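You operate a simulated robot arm through the tools that you are given. There is no shell and no other tool. Be economical: measure what you need, move in short steps, check, and stop when the job is done.

Carry out the task below with a simulated robot arm. There is one attempt and no reset: what you move stays moved.

Task
Grease the top of the bearing hub with the red brush.
Fine: brush back, lid back on the grease tub. Set down upright: red brush. A coat counts when it lies all over at full strength: go over it till it gets no stronger.

The check looks at the end state, three seconds after you hand in, the way a careful person would. Anything else that was tipped, shoved, dropped, spilled or broken makes it a failure. Lids that push on must go on centred and level and be pressed home; caps that screw on are set level and turned clockwise until they are tight.

Robot
A 7-joint arm with a two-finger parallel gripper, fixed in place. Base frame: the origin is at the foot of the arm, x ahead of it, y to its left, z up; the work surface is at about z = 850. Units: mm, degrees, N and s.
With the tool pointing down near the work surface it reaches from about 300 to 700 mm from the base axis. Its first joint turns from -66.0 to 66.0 degrees. Payload 1.57 kg.
The tool frame sits at the grasp point between the pads (the TCP): z along the fingers, y along the line on which they close. The tips reach 30 mm beyond it. The gripper opens to 110 mm. The fingers are 24 mm wide and 12 mm thick; the gripper's body (48 by 112 mm) begins 78 mm behind the TCP.
Orientation is told as [roll, pitch, yaw] about the base's x, y, z axes, in that order, counted from this pose: with the fingers straight down and closing along the base's y, the tool's x points along the base's -x, its y along +y and its z along -z.

Tools
- The arm moves only by the tool play_rows. Its argument "series" is a list of rows, each a list of 7 numbers: the gripper command, from -1 (shut) to 1 (fully open), values between in proportion, then the shift along the tool's x, y, z in units of 25 mm (1.0 is 25 mm), then the turn, a rotation vector about the tool's x, y, z in units of 5 degrees (1.0 is 5 degrees). In form: [[fingers, dx, dy, dz, ax, ay, az], ...]. A call has 1 to 10 rows; each row shifts and turns the commanded pose from where the row before left it, along the tool's axes as they then stand. A call with a number of a shift or a turn outside -1 to 1 is refused whole. Each row takes 0.2 s and may step no farther than 50 mm and 8.6 degrees from the row before; otherwise, or with a gripper value out of range, the whole call is refused. Where a pose cannot be reached the arm comes as near as it can. A force on the tool above 40 N (or 10 N above the force at the start of the call, whichever is more), or a blocked arm, ends the call early, and 0.2 s more pass. The fingers move at their own pace (about 108 mm/s each) and stop on an object; they squeeze with about 38 N. The grip force told is the motor's: it shows also when the fingers shut on nothing. Time passes only in rows, and 0.2 s behind the last, so rows that do not move let the fingers close. The reply holds the time, the measured pose of the TCP, the force on the tool along the base axes, the opening and the grip force, in the units named above and with some noise, with the torque about the TCP (base axes, N m) and any sound that the robot's microphone picked up.
- Cameras (640 x 400 px; columns grow to the right, rows downward): "scene" is fixed at [143.9, -392.8, 1377.8]; the picture's right is [0.88, -0.47, 0.00], its down [-0.37, -0.71, -0.60] and it looks along [0.28, 0.53, -0.80] (base axes); focal length 214 px, centre (320, 200). "wrist" rides on the gripper at [70, 16, -141] in the tool frame; the picture's right is [-0.23, 0.97, 0.00], its down [-0.86, -0.20, -0.48] and it looks along [-0.47, -0.11, 0.88] (tool axes); focal length 222 px, centre (320, 200). There is no depth. A picture from a camera that has moved, and an enlarged one, comes with that camera's place and axes in the base frame and with its lens.
- camera(camera): a new picture of that camera. It takes no simulated time.
- close_up(camera, box): a new picture of the part [left, top, right, bottom] of that camera's present view, enlarged. It takes no simulated time.
- job_done(): hands the job in; it is judged then, once.

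Go step by step. Nothing tells you positions but the pictures and the camera data: compare them with the known pose of the tool, close in by small moves and look again before you grip or let go. The budget is 120 turns and 84 pictures, counting those below and the enlarged ones. Unless the task says otherwise, let go and move clear before handing in, and close with one line.

The tools are called after "Call:" by a JSON object that holds its "method" and its "body". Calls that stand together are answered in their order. play_rows: Moves the arm, as the interface text tells. Its arguments: {"type":"object","properties":{"series":{"type":"array","items":{"type":"array","items":{"type":"number"}}}},"required":["series"]} The other tools are called the same way: camera (camera) takes a picture; close_up (camera, box) takes an enlarged picture of a part of a camera's view; job_done () hands the job in.

At the start:

```text
time: 0.0
position: [345.6, 45.8, 1216.1]
orientation: [-0.1, 0.0, 0.0]
force: [-0.3, 0.1, -0.2]
moment: [-0.02, 0.0, -0.03]
grip_width: 109.9
gripper_force: 0.0
```

scene: 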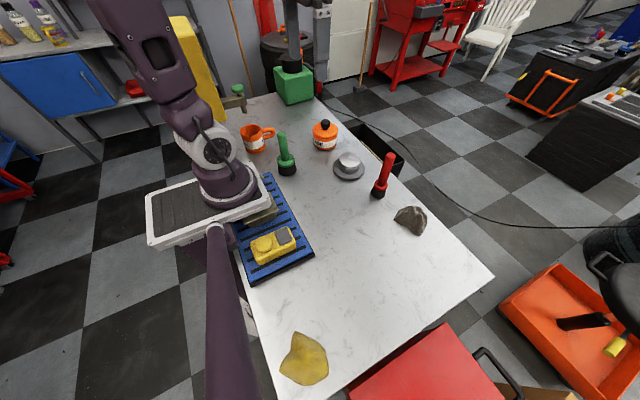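
wrist: 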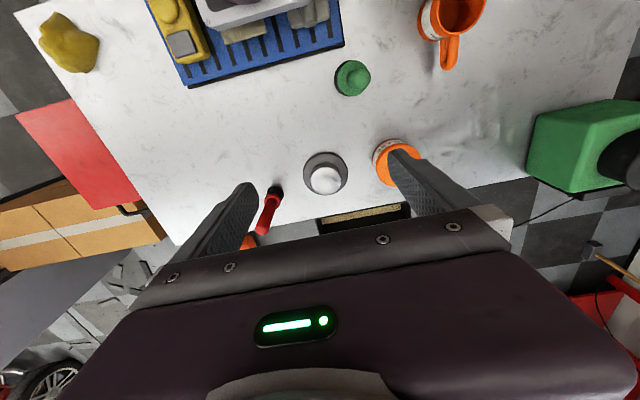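

I see the red brush upright near (500,-103), the hub near (471,16) and the orange tub with its lid near (462,171). I'll look closer before moving.

Call:
{"method": "close_up", "body": {"camera": "scene", "box": [300, 110, 440, 240]}}

Call:
{"method": "close_up", "body": {"camera": "wrist", "box": [240, 120, 440, 245]}}

Call:
{"method": "close_up", "body": {"camera": "scene", "box": [220, 80, 360, 200]}}

```text
3.08 times, centred on (370, 175) of scene
camera zoom: at [143.9, -392.8, 1377.8], right [0.88, -0.47, 0.0], down [-0.37, -0.71, -0.6], along [0.28, 0.53, -0.8], focal length 660 px, centre (166, 277)
```

zoom: 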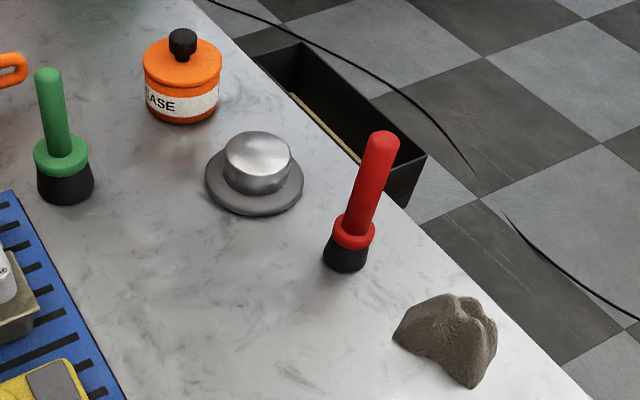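

```text
3.20 times, centred on (340, 182) of wrist
camera zoom: at [277.8, 61.2, 1356.4], right [0.23, 0.97, 0.0], down [0.86, -0.2, 0.48], along [0.47, -0.11, -0.88], focal length 711 px, centre (256, 256)
```

zoom: 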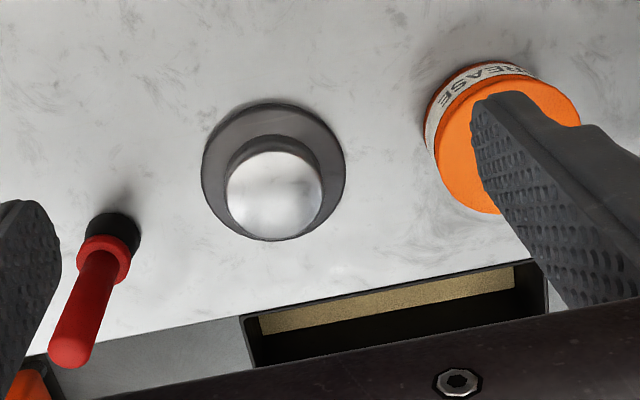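

```text
3.33 times, centred on (290, 140) of scene
camera zoom: at [143.9, -392.8, 1377.8], right [0.88, -0.47, 0.0], down [-0.37, -0.71, -0.6], along [0.28, 0.53, -0.8], focal length 715 px, centre (420, 400)
```

zoom: 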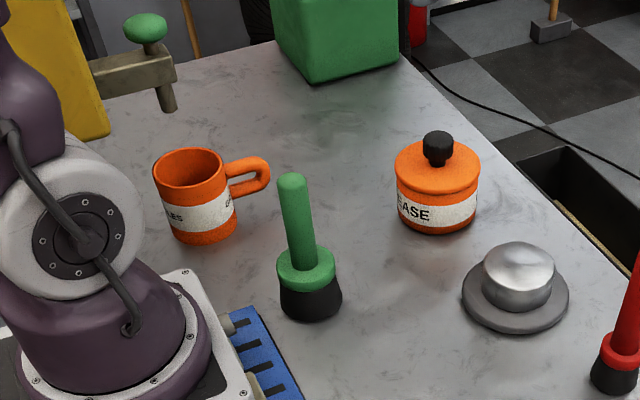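

The hub centre comes out near (473,27) with its top at z≈903. The red brush is at (500,-107) with its handle up to about 1007, and the tub is at (468,184) with the knob top near 947. I'll go above the tub lid first and look.

Call:
{"method": "play_rows", "body": {"series": [[1, -0.615, 0.691, 0.88, 0, 0, 0], [1, -0.615, 0.691, 0.88, 0, 0, 0], [1, -0.615, 0.691, 0.88, 0, 0, 0], [1, -0.615, 0.691, 0.88, 0, 0, 0], [1, -0.615, 0.691, 0.88, 0, 0, 0], [1, -0.615, 0.691, 0.88, 0, 0, 0], [1, -0.615, 0.691, 0.88, 0, 0, 0], [1, -0.615, 0.691, 0.88, 0, 0, 0], [1, 0, 0, 0, 0, 0, 0]]}}

Call:
{"method": "camera", "body": {"camera": "wrist"}}

Call:
{"method": "close_up", "body": {"camera": "scene", "box": [250, 60, 400, 180]}}

```text
time: 2.0
position: [469.5, 185.3, 1039.3]
orientation: [0.0, 0.0, -0.1]
force: [0.1, 0.1, 0.4]
moment: [0.01, 0.02, 0.02]
grip_width: 109.9
gripper_force: 0.1
```

```text
78 pictures are left
camera wrist: at [401.2, 200.6, 1179.5], right [0.23, 0.97, 0.0], down [0.85, -0.2, 0.48], along [0.47, -0.11, -0.88], focal length 222 px, centre (320, 200)
```

wrist: 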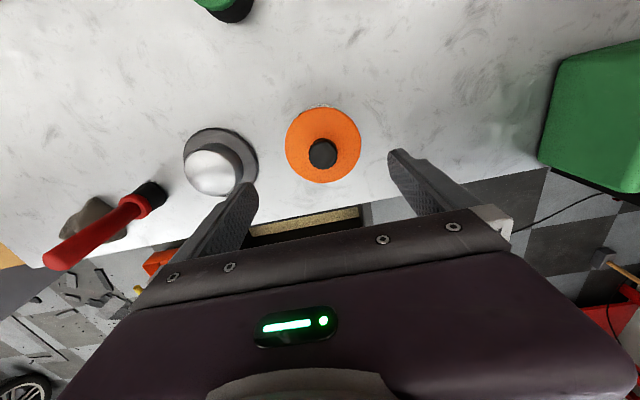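

```text
3.33 times, centred on (325, 120) of scene
camera zoom: at [144.0, -392.8, 1377.8], right [0.88, -0.47, 0.0], down [-0.37, -0.71, -0.6], along [0.28, 0.53, -0.8], focal length 715 px, centre (303, 467)
```

zoom: 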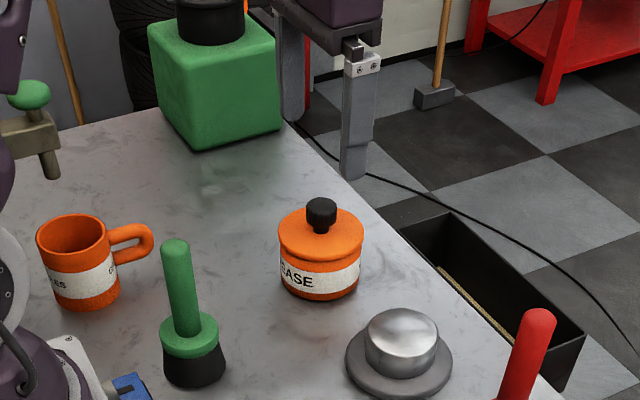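

The knob is at about (471,187.5). I'll lower onto it with the tips just above the lid plate, and look before closing.

Call:
{"method": "play_rows", "body": {"series": [[0.3, -0.06, 0.09, 0.8, 0, 0, 0], [0.3, 0, 0, 0.8, 0, 0, 0], [0.3, 0, 0, 0.8, 0, 0, 0], [0.3, 0, 0, 0.6, 0, 0, 0], [0.3, 0, 0, 0.4, 0, 0, 0], [0.3, 0, 0, 0, 0, 0, 0]]}}

Call:
{"method": "camera", "body": {"camera": "wrist"}}

Call:
{"method": "close_up", "body": {"camera": "scene", "box": [280, 80, 380, 160]}}

```text
time: 3.4
position: [471.0, 186.4, 955.4]
orientation: [-0.1, 0.0, 0.0]
force: [0.3, -0.1, -0.8]
moment: [0.0, -0.01, -0.01]
grip_width: 71.6
gripper_force: 0.2
```

```text
76 pictures are left
camera wrist: at [403.0, 201.8, 1095.9], right [0.23, 0.97, 0.0], down [0.86, -0.2, 0.48], along [0.47, -0.11, -0.88], focal length 222 px, centre (320, 200)
```

wrist: 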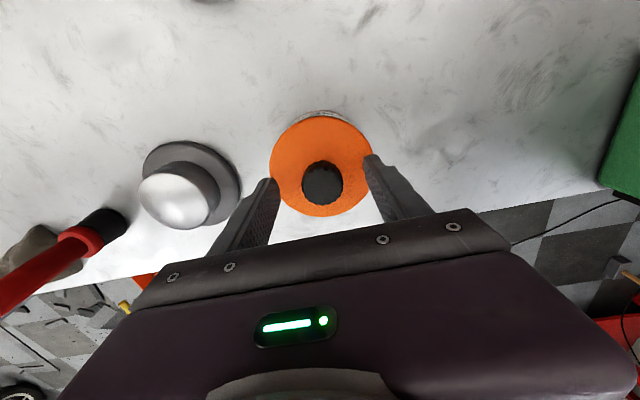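

```text
5.00 times, centred on (330, 120) of scene
camera zoom: at [143.9, -392.8, 1377.8], right [0.88, -0.47, 0.0], down [-0.37, -0.71, -0.6], along [0.28, 0.53, -0.8], focal length 1072 px, centre (270, 600)
```

zoom: 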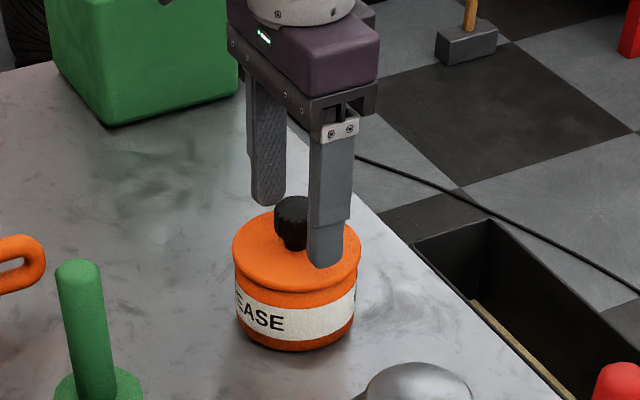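

The fingers straddle the knob. I'll close on it and lift gently to see whether the lid pulls off or is screwed on.

Call:
{"method": "play_rows", "body": {"series": [[-1, 0.04, 0.04, 0.06, 0, 0, 0], [-1, 0, 0, 0, 0, 0, 0], [-1, 0, 0, 0, 0, 0, 0]]}}

Call:
{"method": "play_rows", "body": {"series": [[-1, 0, 0, -0.1, 0, 0, 0], [-1, 0, 0, -0.1, 0, 0, 0], [-1, 0, 0, -0.1, 0, 0, 0]]}}

Call:
{"method": "close_up", "body": {"camera": "scene", "box": [280, 80, 380, 160]}}

```text
time: 4.2
position: [470.5, 188.0, 955.0]
orientation: [0.1, 0.0, -0.1]
force: [2.0, 2.8, 11.6]
moment: [0.05, -0.11, -0.04]
grip_width: 30.2
gripper_force: 38.6
```

```text
time: 5.0
position: [469.6, 188.4, 961.4]
orientation: [0.0, 0.1, 0.0]
force: [-0.3, 0.4, -0.2]
moment: [-0.02, 0.03, 0.01]
grip_width: 30.0
gripper_force: 38.3
heard: snap
```

```text
5.00 times, centred on (330, 120) of scene
camera zoom: at [143.9, -392.8, 1377.8], right [0.88, -0.47, 0.0], down [-0.37, -0.71, -0.6], along [0.28, 0.53, -0.8], focal length 1072 px, centre (270, 600)
```

zoom: 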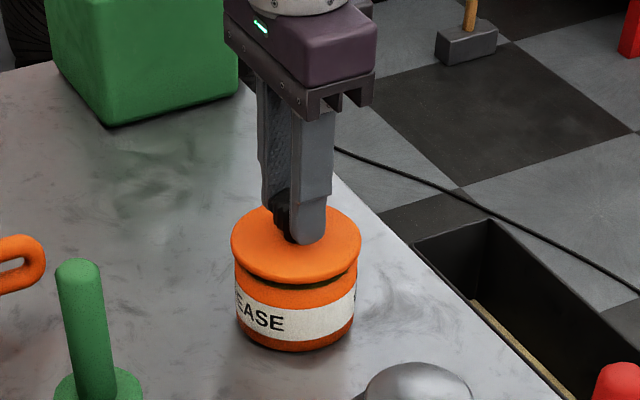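

The lid is push-on and has snapped free. I'll carry it up and over to a clear spot near (360,-70).

Call:
{"method": "play_rows", "body": {"series": [[-1, 0, 0, -0.8, 0, 0, 0], [-1, 0, 0, -0.8, 0, 0, 0], [-1, 0, 0, -0.8, 0, 0, 0], [-1, 0, 0, -0.8, 0, 0, 0], [-1, 0.5, -0.9, 0, 0, 0, 0], [-1, 0.5, -0.9, 0, 0, 0, 0], [-1, 0.5, -0.9, 0, 0, 0, 0], [-1, 0.5, -0.9, 0, 0, 0, 0], [-1, 0.4, -0.9, 0, 0, 0, 0], [-1, 0.4, -0.9, 0, 0, 0, 0]]}}

Call:
{"method": "play_rows", "body": {"series": [[-1, 0.4, -0.9, 0, 0, 0, 0], [-1, 0.4, -0.9, 0, 0, 0, 0], [-1, 0.4, -0.9, 0, 0, 0, 0], [-1, 0.4, -0.9, 0, 0, 0, 0], [-1, 0, -0.9, 0.4, 0, 0, 0], [-1, 0, -0.4, 0.8, 0, 0, 0], [-1, 0, 0, 0.8, 0, 0, 0], [-1, 0, 0, 0.8, 0, 0, 0], [-1, 0, 0, 0.6, 0, 0, 0], [-1, 0, 0, 0, 0, 0, 0]]}}

Call:
{"method": "close_up", "body": {"camera": "scene", "box": [260, 120, 420, 280]}}

Call:
{"method": "camera", "body": {"camera": "scene"}}

```text
time: 7.2
position: [399.5, 49.3, 1041.2]
orientation: [0.0, 0.0, 0.1]
force: [-0.5, 0.5, -0.5]
moment: [0.02, -0.02, 0.03]
grip_width: 30.2
gripper_force: 38.3
```

```text
time: 9.4
position: [360.5, -69.2, 956.6]
orientation: [0.0, 0.0, 0.0]
force: [0.6, 0.0, -1.1]
moment: [-0.02, 0.0, 0.03]
grip_width: 30.3
gripper_force: 38.5
```

```text
2.50 times, centred on (340, 200) of scene
camera zoom: at [143.9, -392.8, 1377.8], right [0.88, -0.47, 0.0], down [-0.37, -0.71, -0.6], along [0.28, 0.53, -0.8], focal length 536 px, centre (270, 200)
```

zoom: 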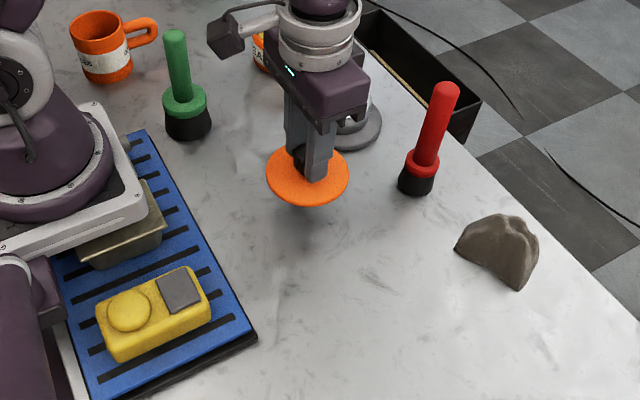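

```text
72 pictures are left
```

scene: 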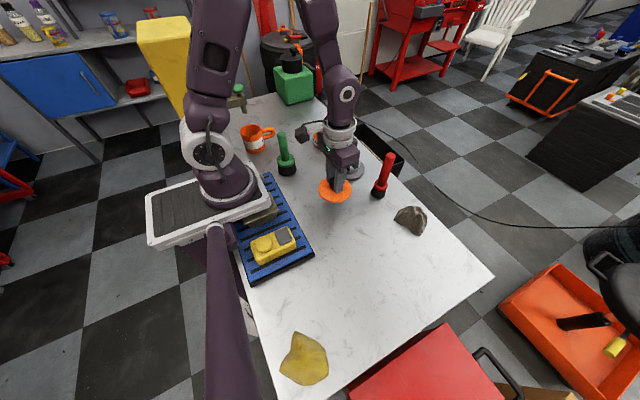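

The lid is level over clear table. I'll lower it in small steps until it touches.

Call:
{"method": "play_rows", "body": {"series": [[-1, 0, 0, 0.4, 0, 0, 0], [-1, 0, 0, 0.4, 0, 0, 0], [-1, 0, 0, 0.4, 0, 0, 0], [-1, 0, 0, 0.2, 0, 0, 0], [-1, 0, 0, 0.08, 0, 0, 0], [-1, 0, 0, 0.08, 0, 0, 0], [-1, 0, 0, 0.08, 0, 0, 0], [-1, 0, 0, 0.08, 0, 0, 0]]}}

Call:
{"method": "close_up", "body": {"camera": "scene", "box": [300, 160, 380, 220]}}

```text
time: 11.2
position: [361.1, -71.4, 912.5]
orientation: [0.0, 0.0, 0.0]
force: [0.2, 0.7, -0.3]
moment: [0.01, -0.02, 0.03]
grip_width: 29.8
gripper_force: 38.3
```

```text
6.67 times, centred on (340, 190) of scene
camera zoom: at [143.9, -392.8, 1377.8], right [0.88, -0.47, 0.0], down [-0.37, -0.71, -0.6], along [0.28, 0.53, -0.8], focal length 1430 px, centre (187, 267)
```

zoom: 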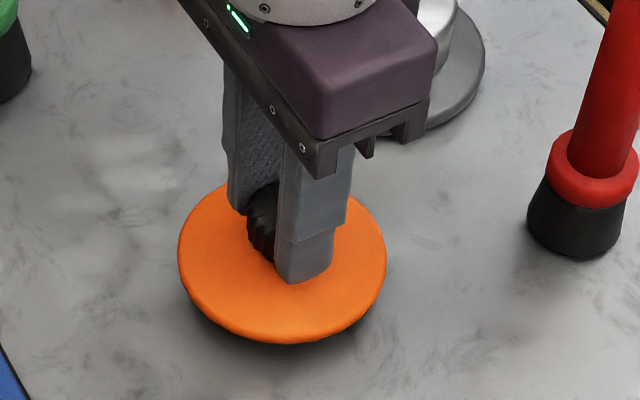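

Call:
{"method": "play_rows", "body": {"series": [[-1, 0, 0, 0.08, 0, 0, 0], [-1, 0, 0, 0.08, 0, 0, 0], [-1, 0, 0, 0.08, 0, 0, 0], [-1, 0, 0, 0.08, 0, 0, 0], [-1, 0, 0, 0.08, 0, 0, 0]]}}

```text
time: 12.4
position: [360.9, -69.4, 902.9]
orientation: [0.1, 0.0, 0.0]
force: [-0.1, 0.5, 0.2]
moment: [0.0, -0.03, -0.01]
grip_width: 30.2
gripper_force: 38.1
```

The lid hasn't touched yet, so I'll keep going in small steps.

Call:
{"method": "play_rows", "body": {"series": [[-1, 0, 0, 0.06, 0, 0, 0], [-1, 0, 0, 0.06, 0, 0, 0], [-1, 0, 0, 0.06, 0, 0, 0]]}}

Call:
{"method": "close_up", "body": {"camera": "scene", "box": [300, 160, 380, 220]}}

```text
time: 13.2
position: [358.9, -69.4, 899.3]
orientation: [0.0, 0.0, 0.1]
force: [-1.3, -0.2, -1.2]
moment: [0.0, 0.01, -0.02]
grip_width: 30.3
gripper_force: 37.9
```

```text
6.67 times, centred on (340, 190) of scene
camera zoom: at [143.9, -392.8, 1377.8], right [0.88, -0.47, 0.0], down [-0.37, -0.71, -0.6], along [0.28, 0.53, -0.8], focal length 1430 px, centre (187, 267)
```

zoom: 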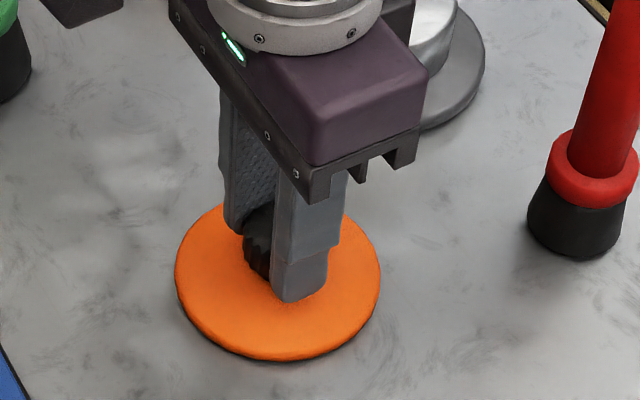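

Call:
{"method": "play_rows", "body": {"series": [[-1, 0, 0, 0.06, 0, 0, 0], [-1, 0, 0, 0.06, 0, 0, 0], [-1, 0, 0, 0.06, 0, 0, 0]]}}

```text
time: 13.7
position: [360.3, -69.5, 897.3]
orientation: [0.0, -0.1, 0.0]
force: [-4.5, 1.4, 20.7]
moment: [0.01, 0.04, -0.06]
grip_width: 29.8
gripper_force: 38.0
stopped in row 2: the force on the tool passed its limit at 47 N (the readings are from after the stop); the commanded pose is now the measured one
```

The lid is touching the table at TCP z≈897.5. I'll release it, rise, and go toward the red brush.

Call:
{"method": "play_rows", "body": {"series": [[-0.3, 0, 0, 0, 0, 0, 0], [0, 0, 0, 0, 0, 0, 0], [0.2, 0, 0, -0.6, 0, 0, 0], [0.2, 0, 0, -1, 0, 0, 0], [0.2, 0, 0, -1, 0, 0, 0], [0.2, 0, 0, -1, 0, 0, 0], [0.2, 0, 0, -1, 0, 0, 0], [0.2, 0, 0, -1, 0, 0, 0], [0.2, 0, 0, -0.9, 0, 0, 0], [0.2, 0, 0, 0, 0, 0, 0]]}}

Call:
{"method": "play_rows", "body": {"series": [[0.2, -0.8, -0.21, 0, 0, 0, 0], [0.2, -0.8, -0.21, 0, 0, 0, 0], [0.2, -0.8, -0.21, 0, 0, 0, 0], [0.2, -0.8, -0.21, 0, 0, 0, 0], [0.2, -0.8, -0.22, 0, 0, 0, 0], [0.2, -0.8, -0.22, 0, 0, 0, 0], [0.2, -0.8, -0.22, 0, 0, 0, 0], [0.2, 0, 0, 0, 0, 0, 0]]}}

Call:
{"method": "camera", "body": {"camera": "wrist"}}

Call:
{"method": "close_up", "body": {"camera": "scene", "box": [290, 110, 450, 220]}}

```text
time: 15.9
position: [360.2, -69.0, 1059.2]
orientation: [0.0, 0.0, 0.0]
force: [0.2, -0.7, 0.3]
moment: [-0.03, 0.01, 0.0]
grip_width: 65.8
gripper_force: 0.0
```

```text
time: 17.7
position: [499.3, -106.7, 1060.7]
orientation: [0.0, -0.2, 0.1]
force: [-0.6, 0.2, -0.2]
moment: [0.03, 0.01, 0.02]
grip_width: 65.8
gripper_force: 0.1
```

```text
69 pictures are left
camera wrist: at [431.2, -91.0, 1200.9], right [0.23, 0.97, 0.0], down [0.85, -0.2, 0.48], along [0.47, -0.11, -0.88], focal length 222 px, centre (320, 200)
```

wrist: 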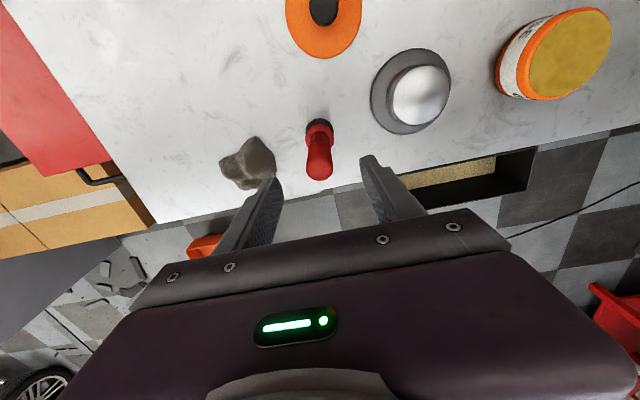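

```text
3.64 times, centred on (370, 165) of scene
camera zoom: at [144.0, -392.8, 1377.8], right [0.88, -0.47, 0.0], down [-0.37, -0.71, -0.6], along [0.28, 0.53, -0.8], focal length 780 px, centre (138, 327)
```

zoom: 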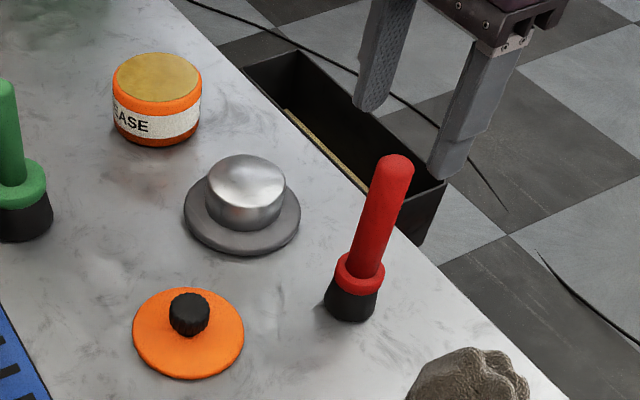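

The brush is directly below at about (500.5,-107.5). I'll lower around its handle and check.

Call:
{"method": "play_rows", "body": {"series": [[0.2, -0.05, -0.03, 0.8, 0, 0, 0], [0.2, 0, 0, 0.8, 0, 0, 0], [0.2, 0, 0, 0.8, 0, 0, 0], [0.2, 0, 0, 0.8, 0, 0, 0], [0.2, 0, 0, 0.8, 0, 0, 0], [0.2, 0, 0, 0, 0, 0, 0]]}}

Call:
{"method": "close_up", "body": {"camera": "scene", "box": [340, 130, 440, 210]}}

Call:
{"method": "camera", "body": {"camera": "wrist"}}

```text
time: 19.1
position: [499.2, -108.9, 958.3]
orientation: [0.0, -0.1, 0.0]
force: [0.2, -0.5, 0.0]
moment: [0.02, 0.0, 0.01]
grip_width: 66.0
gripper_force: 0.1
```

```text
5.00 times, centred on (390, 170) of scene
camera zoom: at [143.9, -392.8, 1377.8], right [0.88, -0.47, 0.0], down [-0.37, -0.71, -0.6], along [0.28, 0.53, -0.8], focal length 1072 px, centre (-30, 350)
```

zoom: 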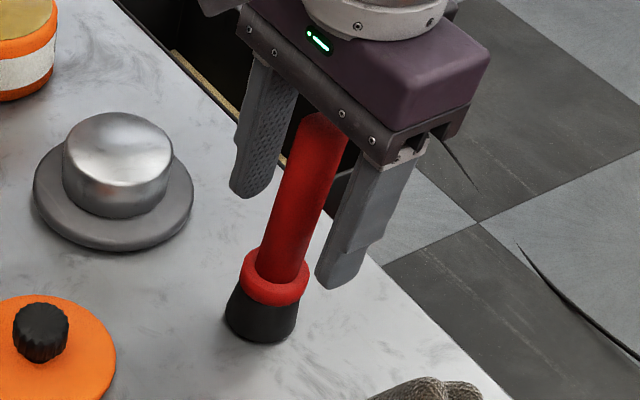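

```text
66 pictures are left
camera wrist: at [431.6, -93.1, 1099.3], right [0.23, 0.97, 0.0], down [0.85, -0.2, 0.48], along [0.47, -0.11, -0.88], focal length 222 px, centre (320, 200)
```

wrist: 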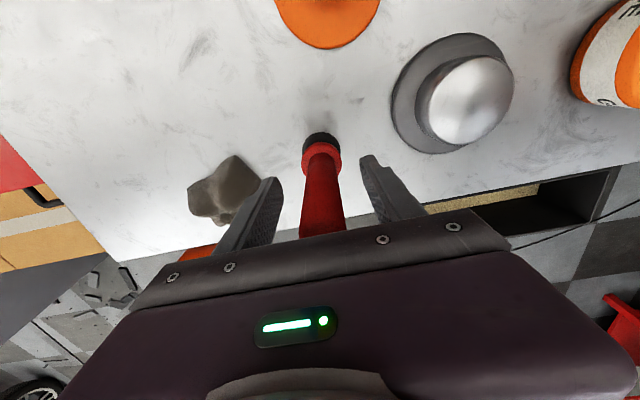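

The handle is between the pads. I'll grip it and lift a little.

Call:
{"method": "play_rows", "body": {"series": [[-0.2, -0.03, 0.02, 0, 0, 0, 0], [-0.6, 0, 0, 0, 0, 0, 0], [-1, 0, 0, 0, 0, 0, 0], [-1, 0, 0, 0, 0, 0, 0]]}}

Call:
{"method": "play_rows", "body": {"series": [[-1, 0, 0, -0.2, 0, 0, 0], [-1, 0, 0, -0.6, 0, 0, 0], [-1, 0, 0, 0, 0, 0, 0]]}}

Call:
{"method": "close_up", "body": {"camera": "scene", "box": [340, 130, 440, 210]}}

```text
time: 20.1
position: [501.2, -108.0, 959.5]
orientation: [0.0, -0.1, 0.0]
force: [0.8, -0.3, -0.1]
moment: [-0.09, 0.02, -0.03]
grip_width: 24.9
gripper_force: 35.9
```

```text
time: 20.9
position: [502.9, -107.5, 979.0]
orientation: [0.0, -0.1, 0.0]
force: [0.5, -0.6, -0.3]
moment: [0.03, -0.01, 0.01]
grip_width: 24.7
gripper_force: 36.3
```

```text
5.00 times, centred on (390, 170) of scene
camera zoom: at [144.0, -392.8, 1377.8], right [0.88, -0.47, 0.0], down [-0.37, -0.71, -0.6], along [0.28, 0.53, -0.8], focal length 1072 px, centre (-30, 350)
```

zoom: 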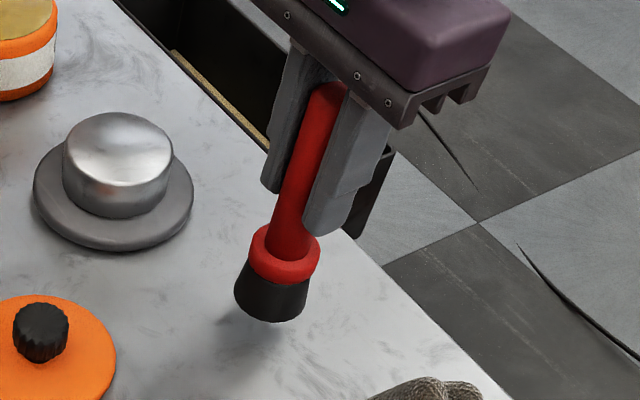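

The brush is held upright with its bottom about 109.5 mm below the TCP. I'll carry it high to above the tub.

Call:
{"method": "play_rows", "body": {"series": [[-1, 0, 0, -0.9, 0, 0, 0], [-1, 0, 0, -0.9, 0, 0, 0], [-1, 0, 0, -0.9, 0, 0, 0], [-1, 0, 0, -0.9, 0, 0, 0], [-1, 0.1, 0.98, 0, 0, 0, 0], [-1, 0.1, 0.98, 0, 0, 0, 0], [-1, 0.1, 0.98, 0, 0, 0, 0], [-1, 0.1, 0.98, 0, 0, 0, 0], [-1, 0.1, 0.98, 0, 0, 0, 0], [-1, 0.1, 0.98, 0, 0, 0, 0]]}}

Call:
{"method": "play_rows", "body": {"series": [[-1, 0.1, 0.98, 0, 0, 0, 0], [-1, 0.1, 0.98, 0, 0, 0, 0], [-1, 0.1, 0.98, 0, 0, 0, 0], [-1, 0.1, 0.98, 0, 0, 0, 0], [-1, 0.1, 0.98, 0, 0, 0, 0], [-1, 0.1, 0.98, 0, 0, 0, 0], [-1, 0, 0, 0, 0, 0, 0]]}}

Call:
{"method": "camera", "body": {"camera": "wrist"}}

Call:
{"method": "close_up", "body": {"camera": "scene", "box": [270, 60, 390, 160]}}

```text
time: 23.1
position: [488.3, 40.2, 1069.2]
orientation: [0.1, 0.0, 0.0]
force: [-0.6, 0.8, -1.2]
moment: [-0.01, 0.01, 0.01]
grip_width: 24.6
gripper_force: 36.8
```

```text
time: 24.7
position: [471.6, 185.6, 1069.5]
orientation: [0.0, -0.1, 0.0]
force: [0.0, -0.3, -0.7]
moment: [0.0, 0.02, -0.01]
grip_width: 24.8
gripper_force: 37.0
```

```text
64 pictures are left
camera wrist: at [403.7, 201.4, 1208.7], right [0.23, 0.97, 0.0], down [0.85, -0.2, 0.48], along [0.47, -0.11, -0.88], focal length 222 px, centre (320, 200)
```

wrist: 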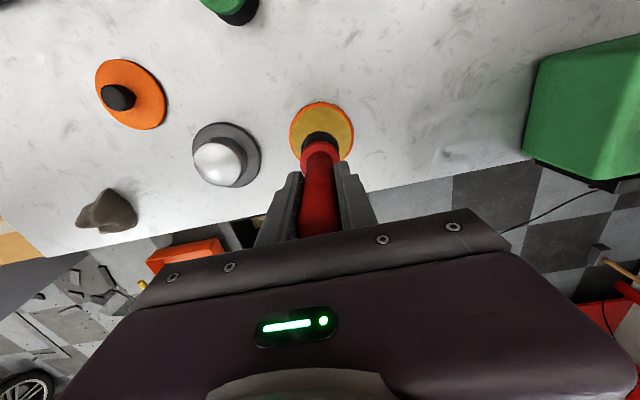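

```text
4.00 times, centred on (330, 110) of scene
camera zoom: at [144.0, -392.8, 1377.8], right [0.88, -0.47, 0.0], down [-0.37, -0.71, -0.6], along [0.28, 0.53, -0.8], focal length 858 px, centre (280, 560)
```

zoom: 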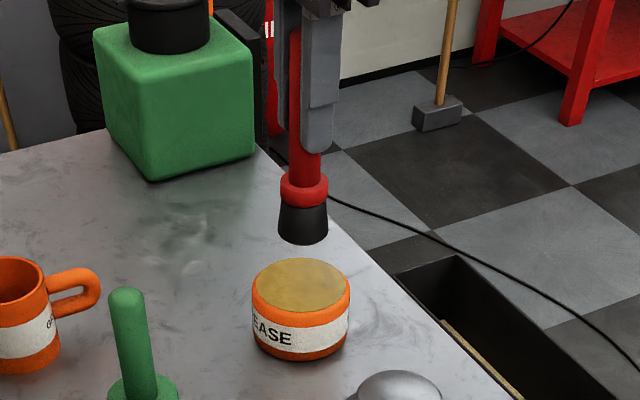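

The brush is centred over the tub and the grease surface is near z≈903. I'll dip it a few millimetres in.

Call:
{"method": "play_rows", "body": {"series": [[-1, 0.02, 0.08, 0.8, 0, 0, 0], [-1, 0, 0, 0.8, 0, 0, 0], [-1, 0, 0, 0.4, 0, 0, 0], [-1, 0, 0, 0.2, 0, 0, 0], [-1, 0, 0, 0.2, 0, 0, 0], [-1, 0, 0, 0.2, 0, 0, 0], [-1, 0, 0, 0, 0, 0, 0]]}}

Call:
{"method": "close_up", "body": {"camera": "scene", "box": [280, 80, 380, 160]}}

```text
time: 26.3
position: [469.8, 188.0, 1004.3]
orientation: [0.1, -0.2, 0.0]
force: [4.1, 1.8, 30.0]
moment: [0.31, -0.26, -0.08]
grip_width: 24.8
gripper_force: 36.7
```

```text
5.00 times, centred on (330, 120) of scene
camera zoom: at [143.6, -393.0, 1377.8], right [0.88, -0.47, 0.0], down [-0.37, -0.71, -0.6], along [0.28, 0.53, -0.8], focal length 1072 px, centre (270, 600)
```

zoom: 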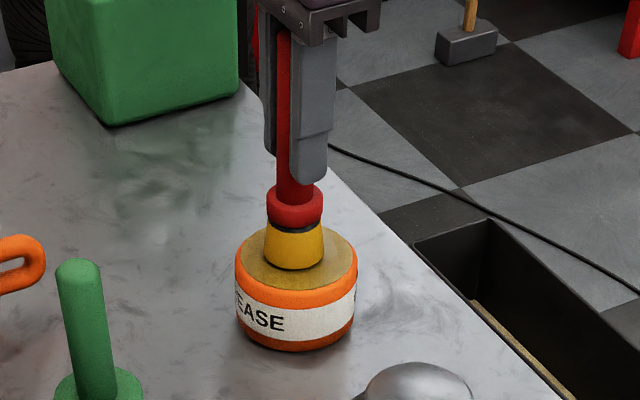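

The bristles took up grease. I'll lift slowly and check the brush, the grip and any dripping.

Call:
{"method": "play_rows", "body": {"series": [[-1, 0, 0, -0.3, 0, 0, 0], [-1, 0, 0, -0.6, 0, 0, 0], [-1, 0, 0, -0.9, 0, 0, 0], [-1, 0, 0, 0, 0, 0, 0], [-1, 0, 0, 0, 0, 0, 0]]}}

Call:
{"method": "close_up", "body": {"camera": "scene", "box": [280, 80, 380, 160]}}

```text
time: 27.5
position: [472.3, 188.4, 1048.2]
orientation: [0.0, -0.2, 0.0]
force: [0.4, 0.7, -0.5]
moment: [-0.02, 0.0, 0.01]
grip_width: 24.6
gripper_force: 36.1
```

```text
5.00 times, centred on (330, 120) of scene
camera zoom: at [144.0, -392.8, 1377.8], right [0.88, -0.47, 0.0], down [-0.37, -0.71, -0.6], along [0.28, 0.53, -0.8], focal length 1072 px, centre (270, 600)
```

zoom: 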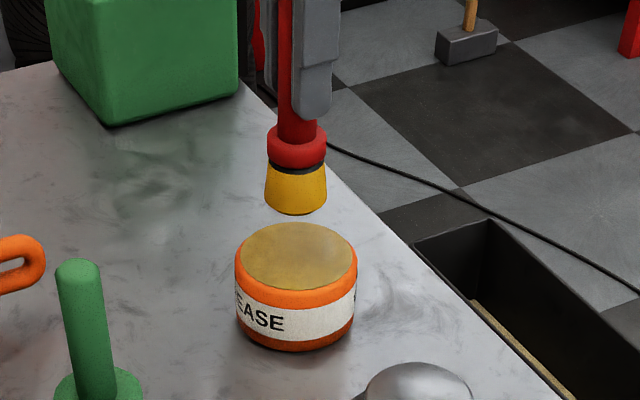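

The brush took the grease but slid up a bit in the grip, so the bottom is now about 100 mm below the TCP. I'll press more gently from here. Next I go above the hub.

Call:
{"method": "play_rows", "body": {"series": [[-1, 0, -0.9, -0.3, 0, 0, 0], [-1, 0, -0.9, 0, 0, 0, 0], [-1, 0, -0.9, 0, 0, 0, 0], [-1, 0, -0.9, 0, 0, 0, 0], [-1, 0, -0.9, 0, 0, 0, 0], [-1, -0.04, -0.9, 0, 0, 0, 0], [-1, 0, -1, 0, 0, 0, 0], [-1, 0, 0, 0.4, 0, 0, 0], [-1, 0, 0, 0, 0, 0, 0]]}}

Call:
{"method": "close_up", "body": {"camera": "scene", "box": [300, 110, 400, 190]}}

Call:
{"method": "camera", "body": {"camera": "wrist"}}

```text
time: 29.5
position: [471.8, 28.8, 1046.7]
orientation: [0.0, -0.1, -0.1]
force: [-0.2, 0.1, -0.4]
moment: [0.0, 0.0, 0.02]
grip_width: 25.1
gripper_force: 37.2
```

```text
5.00 times, centred on (350, 150) of scene
camera zoom: at [143.9, -392.8, 1377.8], right [0.88, -0.47, 0.0], down [-0.37, -0.71, -0.6], along [0.28, 0.53, -0.8], focal length 1072 px, centre (170, 450)
```

zoom: 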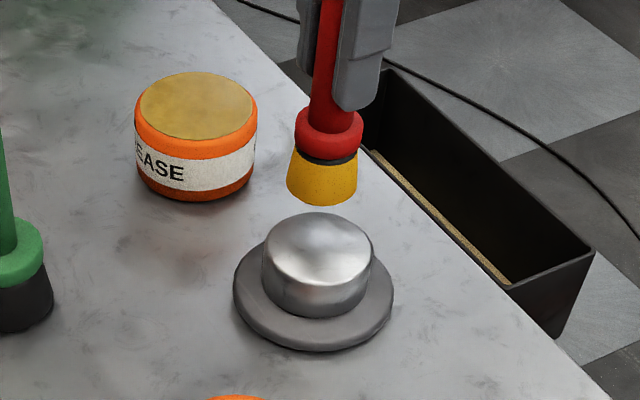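

```text
59 pictures are left
camera wrist: at [403.6, 43.7, 1186.6], right [0.23, 0.97, 0.0], down [0.85, -0.2, 0.48], along [0.47, -0.11, -0.88], focal length 222 px, centre (320, 200)
```

wrist: 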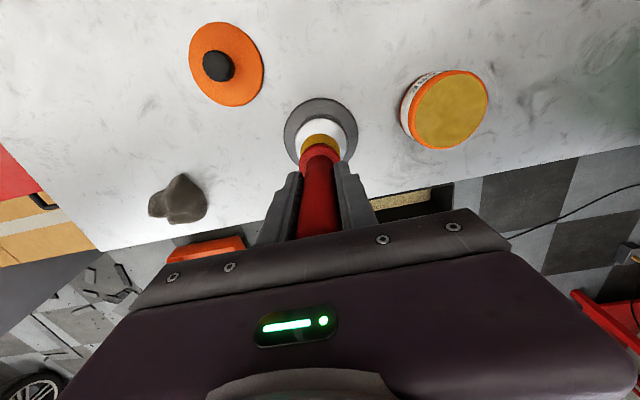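

The brush is above the hub, roughly centred. I'll lower it in small steps, watching the force.

Call:
{"method": "play_rows", "body": {"series": [[-1, 0, -0.06, 0.6, 0, 0, 0], [-1, 0, 0, 0.5, 0, 0, 0], [-1, 0, 0, 0.3, 0, 0, 0], [-1, 0, 0, 0.1, 0, 0, 0], [-1, 0, 0, 0, 0, 0, 0]]}}

Call:
{"method": "play_rows", "body": {"series": [[-1, 0, 0, 0.08, 0, 0, 0], [-1, 0, 0, 0.06, 0, 0, 0]]}}

Call:
{"method": "close_up", "body": {"camera": "scene", "box": [300, 110, 400, 190]}}

```text
time: 30.7
position: [472.3, 26.0, 1010.2]
orientation: [0.0, -0.2, 0.0]
force: [-0.5, 0.3, -1.9]
moment: [0.01, 0.03, 0.0]
grip_width: 24.7
gripper_force: 36.5
```

```text
time: 31.3
position: [472.1, 27.0, 1006.8]
orientation: [0.0, 0.0, 0.1]
force: [-0.4, 0.0, -0.8]
moment: [-0.02, -0.02, -0.01]
grip_width: 24.9
gripper_force: 36.5
```

```text
5.00 times, centred on (350, 150) of scene
camera zoom: at [144.0, -392.8, 1377.8], right [0.88, -0.47, 0.0], down [-0.37, -0.71, -0.6], along [0.28, 0.53, -0.8], focal length 1072 px, centre (170, 450)
```

zoom: 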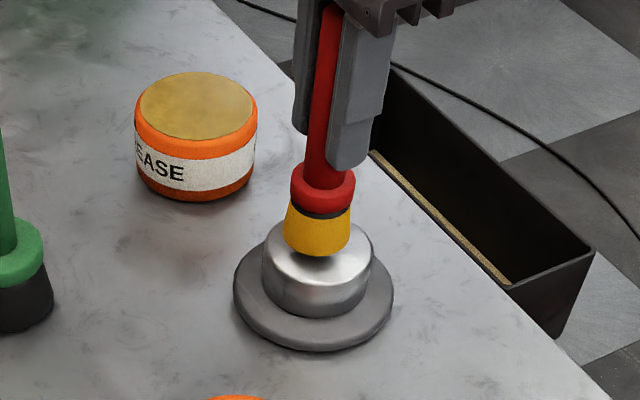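

It is just above the surface, so I'll continue in roughly 1.5 mm steps.

Call:
{"method": "play_rows", "body": {"series": [[-1, 0, 0, 0.06, 0, 0, 0], [-1, 0, 0, 0.06, 0, 0, 0]]}}

Call:
{"method": "play_rows", "body": {"series": [[-1, 0, 0, 0.04, 0, 0, 0], [-1, 0, 0, 0.04, 0, 0, 0]]}}

```text
time: 31.9
position: [473.6, 26.4, 1003.3]
orientation: [0.0, -0.1, 0.0]
force: [-0.4, -0.8, -0.4]
moment: [0.02, 0.05, 0.01]
grip_width: 24.9
gripper_force: 36.4
```

```text
time: 32.5
position: [472.2, 27.0, 1001.5]
orientation: [0.0, -0.2, 0.0]
force: [0.2, -0.6, -0.2]
moment: [0.0, 0.01, 0.0]
grip_width: 25.1
gripper_force: 36.9
```

Call:
{"method": "play_rows", "body": {"series": [[-1, 0, 0, 0.04, 0, 0, 0], [-1, 0, 0, 0.04, 0, 0, 0]]}}

Call:
{"method": "play_rows", "body": {"series": [[-1, 0, 0, 0.04, 0, 0, 0], [-1, 0, 0, 0.04, 0, 0, 0]]}}

Call:
{"method": "close_up", "body": {"camera": "scene", "box": [300, 110, 400, 190]}}

```text
time: 33.1
position: [472.5, 27.6, 998.9]
orientation: [0.1, 0.0, 0.0]
force: [-0.4, -0.3, -1.2]
moment: [-0.02, 0.04, 0.0]
grip_width: 24.9
gripper_force: 36.4
```

```text
time: 33.7
position: [472.7, 26.2, 996.1]
orientation: [0.0, -0.1, 0.1]
force: [-0.2, -0.2, -1.1]
moment: [0.0, -0.02, -0.01]
grip_width: 24.9
gripper_force: 36.9
```

```text
5.00 times, centred on (350, 150) of scene
camera zoom: at [144.0, -392.8, 1377.8], right [0.88, -0.47, 0.0], down [-0.37, -0.71, -0.6], along [0.28, 0.53, -0.8], focal length 1072 px, centre (170, 450)
```

zoom: 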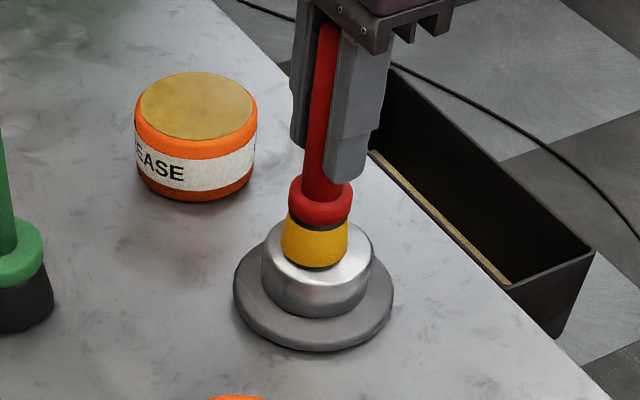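

The shadow is closing up, so contact is near. Two more small steps.

Call:
{"method": "play_rows", "body": {"series": [[-1, 0, 0, 0.04, 0, 0, 0], [-1, 0, 0, 0.04, 0, 0, 0]]}}

Call:
{"method": "play_rows", "body": {"series": [[-1, 0, 0, 0.04, 0, 0, 0], [-1, 0, 0, 0.02, 0, 0, 0]]}}

```text
time: 34.3
position: [472.8, 27.8, 995.0]
orientation: [0.0, -0.2, -0.1]
force: [-4.6, -0.6, 29.1]
moment: [-0.07, 0.44, -0.11]
grip_width: 25.2
gripper_force: 37.0
```

```text
time: 34.9
position: [473.1, 27.8, 995.0]
orientation: [0.0, -0.2, -0.1]
force: [-0.1, -0.5, 31.5]
moment: [-0.08, -0.21, -0.1]
grip_width: 25.2
gripper_force: 37.1
```

Contact is at TCP z≈995 and stiff. I'll ease off to a light pressure.

Call:
{"method": "play_rows", "body": {"series": [[-1, 0, 0, -0.06, 0, 0, 0]]}}

Call:
{"method": "play_rows", "body": {"series": [[-1, 0.1, 0, 0, 0, 0, 0]]}}

```text
time: 35.3
position: [470.9, 26.6, 993.1]
orientation: [0.0, 0.1, 0.0]
force: [2.1, 0.4, 6.4]
moment: [0.03, -0.4, 0.02]
grip_width: 25.1
gripper_force: 36.1
```

```text
time: 35.7
position: [469.0, 25.9, 995.2]
orientation: [-0.1, 0.1, 0.0]
force: [0.3, -0.2, -1.4]
moment: [0.02, 0.02, 0.02]
grip_width: 25.0
gripper_force: 36.9
```

I've lost contact slightly. I'll lower 1 mm and move out to the circle start, about 15 mm off centre.

Call:
{"method": "play_rows", "body": {"series": [[-1, 0, 0.02, 0.05, 0, 0, 0], [-1, -0.36, 0, 0, 0, 0, 0], [-1, -0.36, 0, 0, 0, 0, 0]]}}

Call:
{"method": "close_up", "body": {"camera": "scene", "box": [300, 110, 400, 190]}}

```text
time: 36.5
position: [487.6, 27.8, 994.1]
orientation: [-0.1, -0.1, 0.0]
force: [-7.8, -0.1, 28.2]
moment: [0.04, 0.46, -0.06]
grip_width: 24.9
gripper_force: 36.9
```

```text
5.00 times, centred on (350, 150) of scene
camera zoom: at [143.3, -392.8, 1377.9], right [0.88, -0.47, 0.0], down [-0.37, -0.71, -0.6], along [0.28, 0.53, -0.8], focal length 1072 px, centre (170, 450)
```

zoom: 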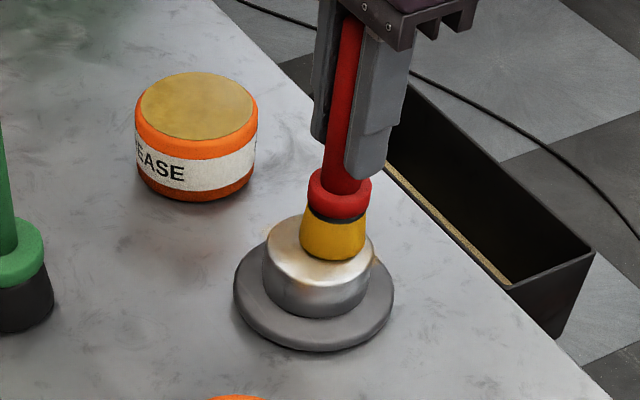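

The coat is starting and the hub stays put. I'll ease off slightly and sweep a circle.

Call:
{"method": "play_rows", "body": {"series": [[-1, 0.114, 0.353, -0.02, 0, 0, 0], [-1, 0.3, 0.218, 0, 0, 0, 0], [-1, 0.371, 0, 0, 0, 0, 0], [-1, 0.3, -0.218, 0, 0, 0, 0], [-1, 0.114, -0.353, 0, 0, 0, 0], [-1, -0.114, -0.353, 0, 0, 0, 0], [-1, -0.3, -0.218, 0, 0, 0, 0], [-1, -0.371, 0, 0, 0, 0, 0], [-1, -0.3, 0.218, 0, 0, 0, 0], [-1, -0.114, 0.353, 0, 0, 0, 0]]}}

Call:
{"method": "close_up", "body": {"camera": "scene", "box": [300, 110, 400, 190]}}

```text
time: 38.7
position: [488.8, 28.5, 994.2]
orientation: [0.0, 0.0, 0.1]
force: [0.1, 0.4, -0.6]
moment: [0.04, 0.0, -0.02]
grip_width: 24.8
gripper_force: 37.1
```

```text
5.00 times, centred on (350, 150) of scene
camera zoom: at [143.9, -392.8, 1377.8], right [0.88, -0.47, 0.0], down [-0.37, -0.71, -0.6], along [0.28, 0.53, -0.8], focal length 1072 px, centre (170, 450)
```

zoom: 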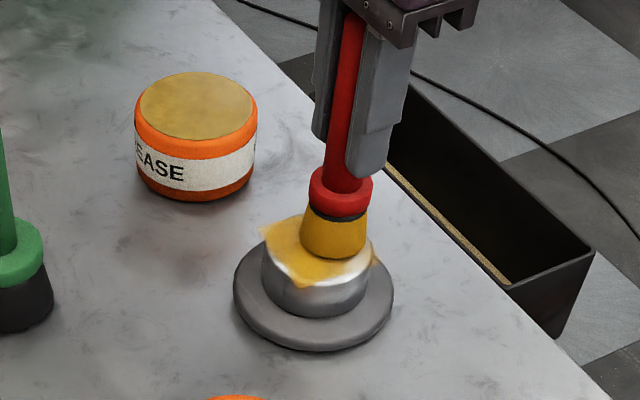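

The coat is going on. I'll lift to see its extent clearly.

Call:
{"method": "play_rows", "body": {"series": [[-1, 0, 0, -1, 0, 0, 0], [-1, 0, 0, -1, 0, 0, 0], [-1, 0, 0, 0, 0, 0, 0]]}}

Call:
{"method": "close_up", "body": {"camera": "scene", "box": [325, 140, 375, 185]}}

Call:
{"method": "close_up", "body": {"camera": "wrist", "box": [260, 70, 380, 170]}}

```text
time: 39.5
position: [489.4, 27.7, 1045.8]
orientation: [0.0, -0.1, 0.0]
force: [0.1, -1.4, -0.2]
moment: [0.02, 0.0, 0.05]
grip_width: 24.9
gripper_force: 37.0
```

```text
8.89 times, centred on (350, 162) of scene
camera zoom: at [143.9, -392.8, 1377.8], right [0.88, -0.47, 0.0], down [-0.37, -0.71, -0.6], along [0.28, 0.53, -0.8], focal length 1906 px, centre (53, 533)
```

zoom: 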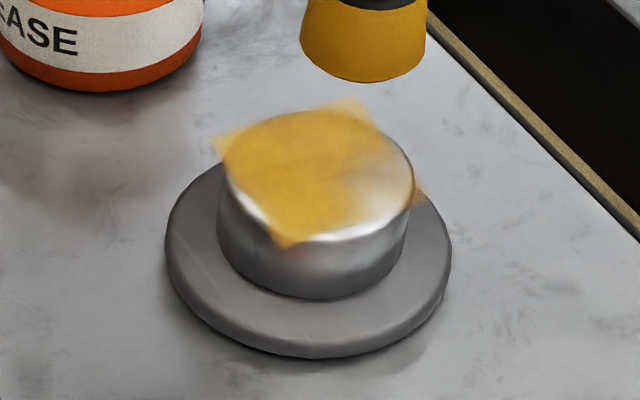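

```text
4.00 times, centred on (320, 120) of wrist
camera zoom: at [420.9, 43.8, 1185.4], right [0.23, 0.97, 0.0], down [0.85, -0.2, 0.48], along [0.47, -0.11, -0.88], focal length 888 px, centre (320, 520)
```

zoom: 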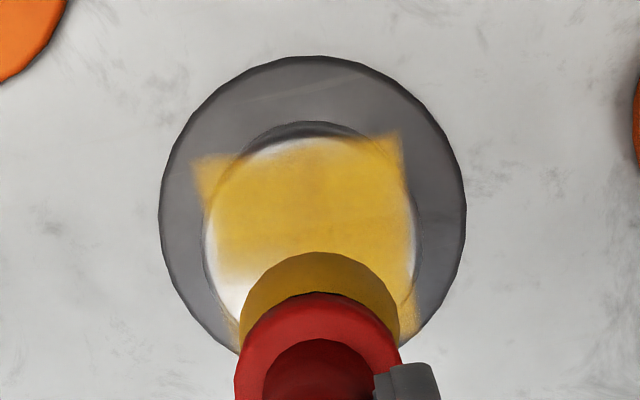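

The coat area is a square of about 64 mm. The side toward (+x,-y) is still thin because contact was lost there. I'll sweep that side in slightly firmer contact.

Call:
{"method": "play_rows", "body": {"series": [[-1, 0, -0.67, 0.8, 0, 0, 0], [-1, 0, 0, 0.8, 0, 0, 0], [-1, 0, 0, 0.4, 0, 0, 0], [-1, 0, 0, 0.05, 0, 0, 0], [-1, 0, 0, 0, 0, 0, 0]]}}

Call:
{"method": "play_rows", "body": {"series": [[-1, 0.32, 0, 0, 0, 0, 0], [-1, 0.32, 0, 0, 0, 0, 0], [-1, 0.32, 0, 0, 0, 0, 0], [-1, 0.32, 0, 0, 0, 0, 0]]}}

```text
time: 40.7
position: [488.7, 10.4, 993.7]
orientation: [0.0, -0.2, 0.0]
force: [-3.9, -0.9, 23.1]
moment: [0.13, 0.14, -0.04]
grip_width: 25.1
gripper_force: 36.4
```

```text
time: 41.7
position: [455.4, 11.2, 994.1]
orientation: [-0.1, -0.2, 0.0]
force: [7.0, -0.3, 18.8]
moment: [0.01, -0.98, -0.06]
grip_width: 25.2
gripper_force: 36.8
```

Contact is steady at about 20 N. I'll continue with the raster at the same height.

Call:
{"method": "play_rows", "body": {"series": [[-1, -0.32, 0, 0, 0, 0, 0], [-1, -0.32, 0, 0, 0, 0, 0], [-1, -0.32, 0, 0, 0, 0, 0], [-1, -0.4, 0, 0, 0, 0, 0], [-1, 0, 0.32, 0, 0, 0, 0], [-1, 0.34, 0, 0, 0, 0, 0], [-1, 0.34, 0, 0, 0, 0, 0], [-1, 0.34, 0, 0, 0, 0, 0], [-1, 0.34, 0, 0, 0, 0, 0]]}}

Call:
{"method": "play_rows", "body": {"series": [[-1, 0, 0.32, 0, 0, 0, 0], [-1, -0.34, 0, 0, 0, 0, 0], [-1, -0.34, 0, 0, 0, 0, 0], [-1, -0.34, 0, 0, 0, 0, 0], [-1, -0.34, 0, 0, 0, 0, 0], [-1, 0, 0.32, 0, 0, 0, 0], [-1, 0.34, 0, 0, 0, 0, 0], [-1, 0.34, 0, 0, 0, 0, 0], [-1, 0.34, 0, 0, 0, 0, 0], [-1, 0.34, 0, 0, 0, 0, 0]]}}

Call:
{"method": "play_rows", "body": {"series": [[-1, 0, 0.28, 0, 0, 0, 0], [-1, -0.34, 0, 0, 0, 0, 0], [-1, -0.34, 0, 0, 0, 0, 0], [-1, -0.34, 0, 0, 0, 0, 0], [-1, -0.34, 0, 0, 0, 0, 0]]}}

Call:
{"method": "close_up", "body": {"camera": "scene", "box": [315, 135, 385, 190]}}

```text
time: 43.7
position: [456.9, 18.6, 992.0]
orientation: [0.0, 0.0, 0.0]
force: [-0.1, -0.7, -0.9]
moment: [-0.04, 0.02, -0.02]
grip_width: 24.8
gripper_force: 36.5
```

```text
time: 45.9
position: [456.0, 34.1, 993.9]
orientation: [0.1, -0.1, 0.0]
force: [0.3, -0.3, -0.9]
moment: [0.03, 0.0, -0.02]
grip_width: 25.1
gripper_force: 36.8
```

```text
time: 47.1
position: [491.3, 40.9, 993.1]
orientation: [0.0, -0.2, -0.1]
force: [-1.1, 0.6, 4.3]
moment: [0.0, 0.06, -0.01]
grip_width: 25.2
gripper_force: 36.6
```

```text
7.27 times, centred on (350, 162) of scene
camera zoom: at [143.8, -392.8, 1377.8], right [0.88, -0.47, 0.0], down [-0.37, -0.71, -0.6], along [0.28, 0.53, -0.8], focal length 1560 px, centre (102, 473)
```

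zoom: 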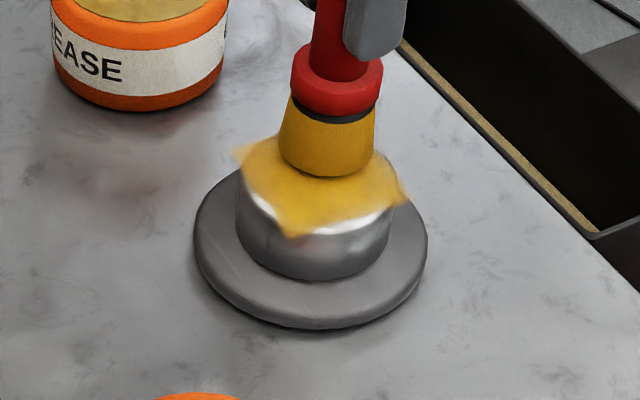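

Contact has become light. I'll lift to inspect the coat before going over it again.

Call:
{"method": "play_rows", "body": {"series": [[-1, 0, 0, -1, 0, 0, 0], [-1, 0, 0.3, -1, 0, 0, 0], [-1, 0, 0.9, 0, 0, 0, 0], [-1, 0, 0.9, 0, 0, 0, 0], [-1, 0, 0, 0, 0, 0, 0]]}}

Call:
{"method": "close_up", "body": {"camera": "scene", "box": [325, 140, 375, 185]}}

Call:
{"method": "close_up", "body": {"camera": "wrist", "box": [200, 70, 340, 190]}}

```text
time: 48.3
position: [489.4, 94.2, 1042.3]
orientation: [-0.1, 0.1, 0.0]
force: [0.1, -0.3, -1.4]
moment: [0.0, -0.04, 0.01]
grip_width: 25.1
gripper_force: 36.5
```

```text
8.89 times, centred on (350, 162) of scene
camera zoom: at [144.0, -392.8, 1377.8], right [0.88, -0.47, 0.0], down [-0.37, -0.71, -0.6], along [0.28, 0.53, -0.8], focal length 1906 px, centre (53, 533)
```

zoom: 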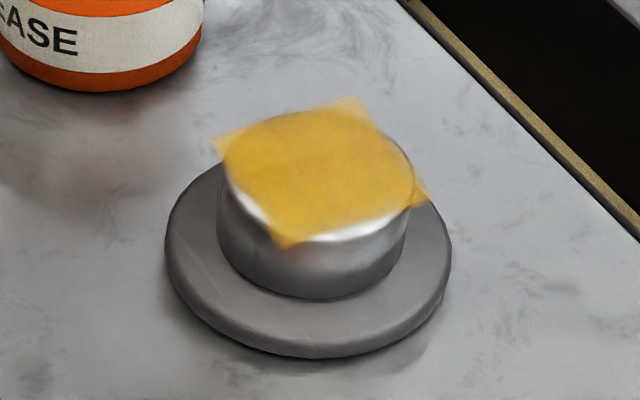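

```text
3.33 times, centred on (270, 130) of wrist
camera zoom: at [420.7, 109.6, 1182.9], right [0.23, 0.97, 0.0], down [0.85, -0.2, 0.48], along [0.47, -0.11, -0.88], focal length 740 px, centre (487, 433)
```

zoom: 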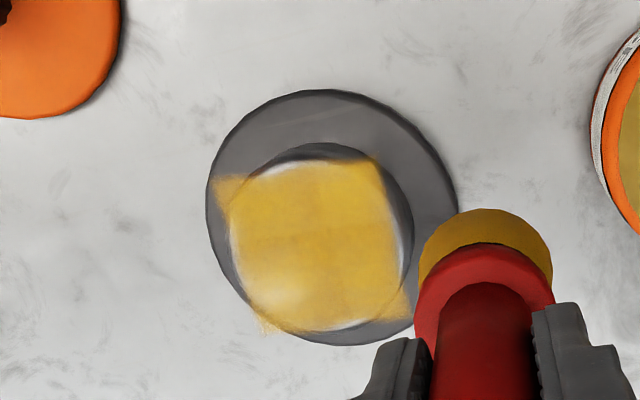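

The coat covers nearly everything but is thinner at the (+x,-y) corner. I'll re-dip gently for a fresh load and go over it all again.

Call:
{"method": "play_rows", "body": {"series": [[-1, 0.19, 0.94, 0, 0, 0, 0], [-1, 0.19, 0.94, 0, 0, 0, 0], [-1, 0.18, 0.94, 0, 0, 0, 0], [-1, 0.18, 0.94, 0, 0, 0, 0], [-1, 0, 0, 0.8, 0, 0, 0], [-1, 0, 0, 0.6, 0, 0, 0], [-1, 0, 0, 0.06, 0, 0, 0], [-1, 0, 0, 0.06, 0, 0, 0]]}}

Call:
{"method": "play_rows", "body": {"series": [[-1, 0, 0, 0.06, 0, 0, 0], [-1, 0, 0, 0, 0, 0, 0]]}}

Call:
{"method": "close_up", "body": {"camera": "scene", "box": [280, 80, 380, 160]}}

```text
time: 50.1
position: [471.1, 188.3, 1006.5]
orientation: [0.0, -0.2, 0.1]
force: [0.1, 0.5, -1.2]
moment: [0.02, 0.03, 0.0]
grip_width: 24.8
gripper_force: 36.5
```

```text
time: 50.7
position: [470.3, 188.7, 1003.0]
orientation: [0.0, -0.2, 0.0]
force: [-0.2, -0.8, -0.3]
moment: [0.02, 0.01, -0.01]
grip_width: 25.1
gripper_force: 36.9
```

```text
5.00 times, centred on (330, 120) of scene
camera zoom: at [144.0, -392.8, 1377.8], right [0.88, -0.47, 0.0], down [-0.37, -0.71, -0.6], along [0.28, 0.53, -0.8], focal length 1072 px, centre (270, 600)
```

zoom: 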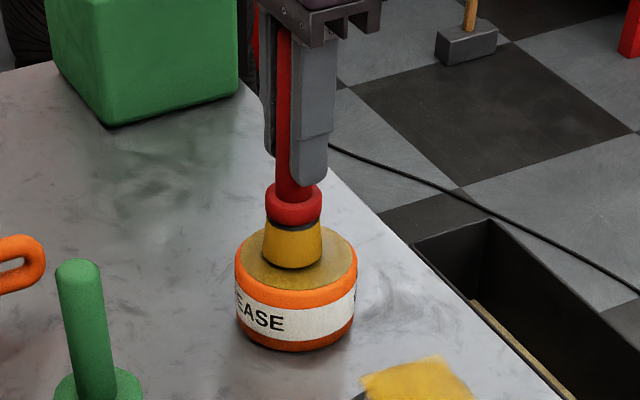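

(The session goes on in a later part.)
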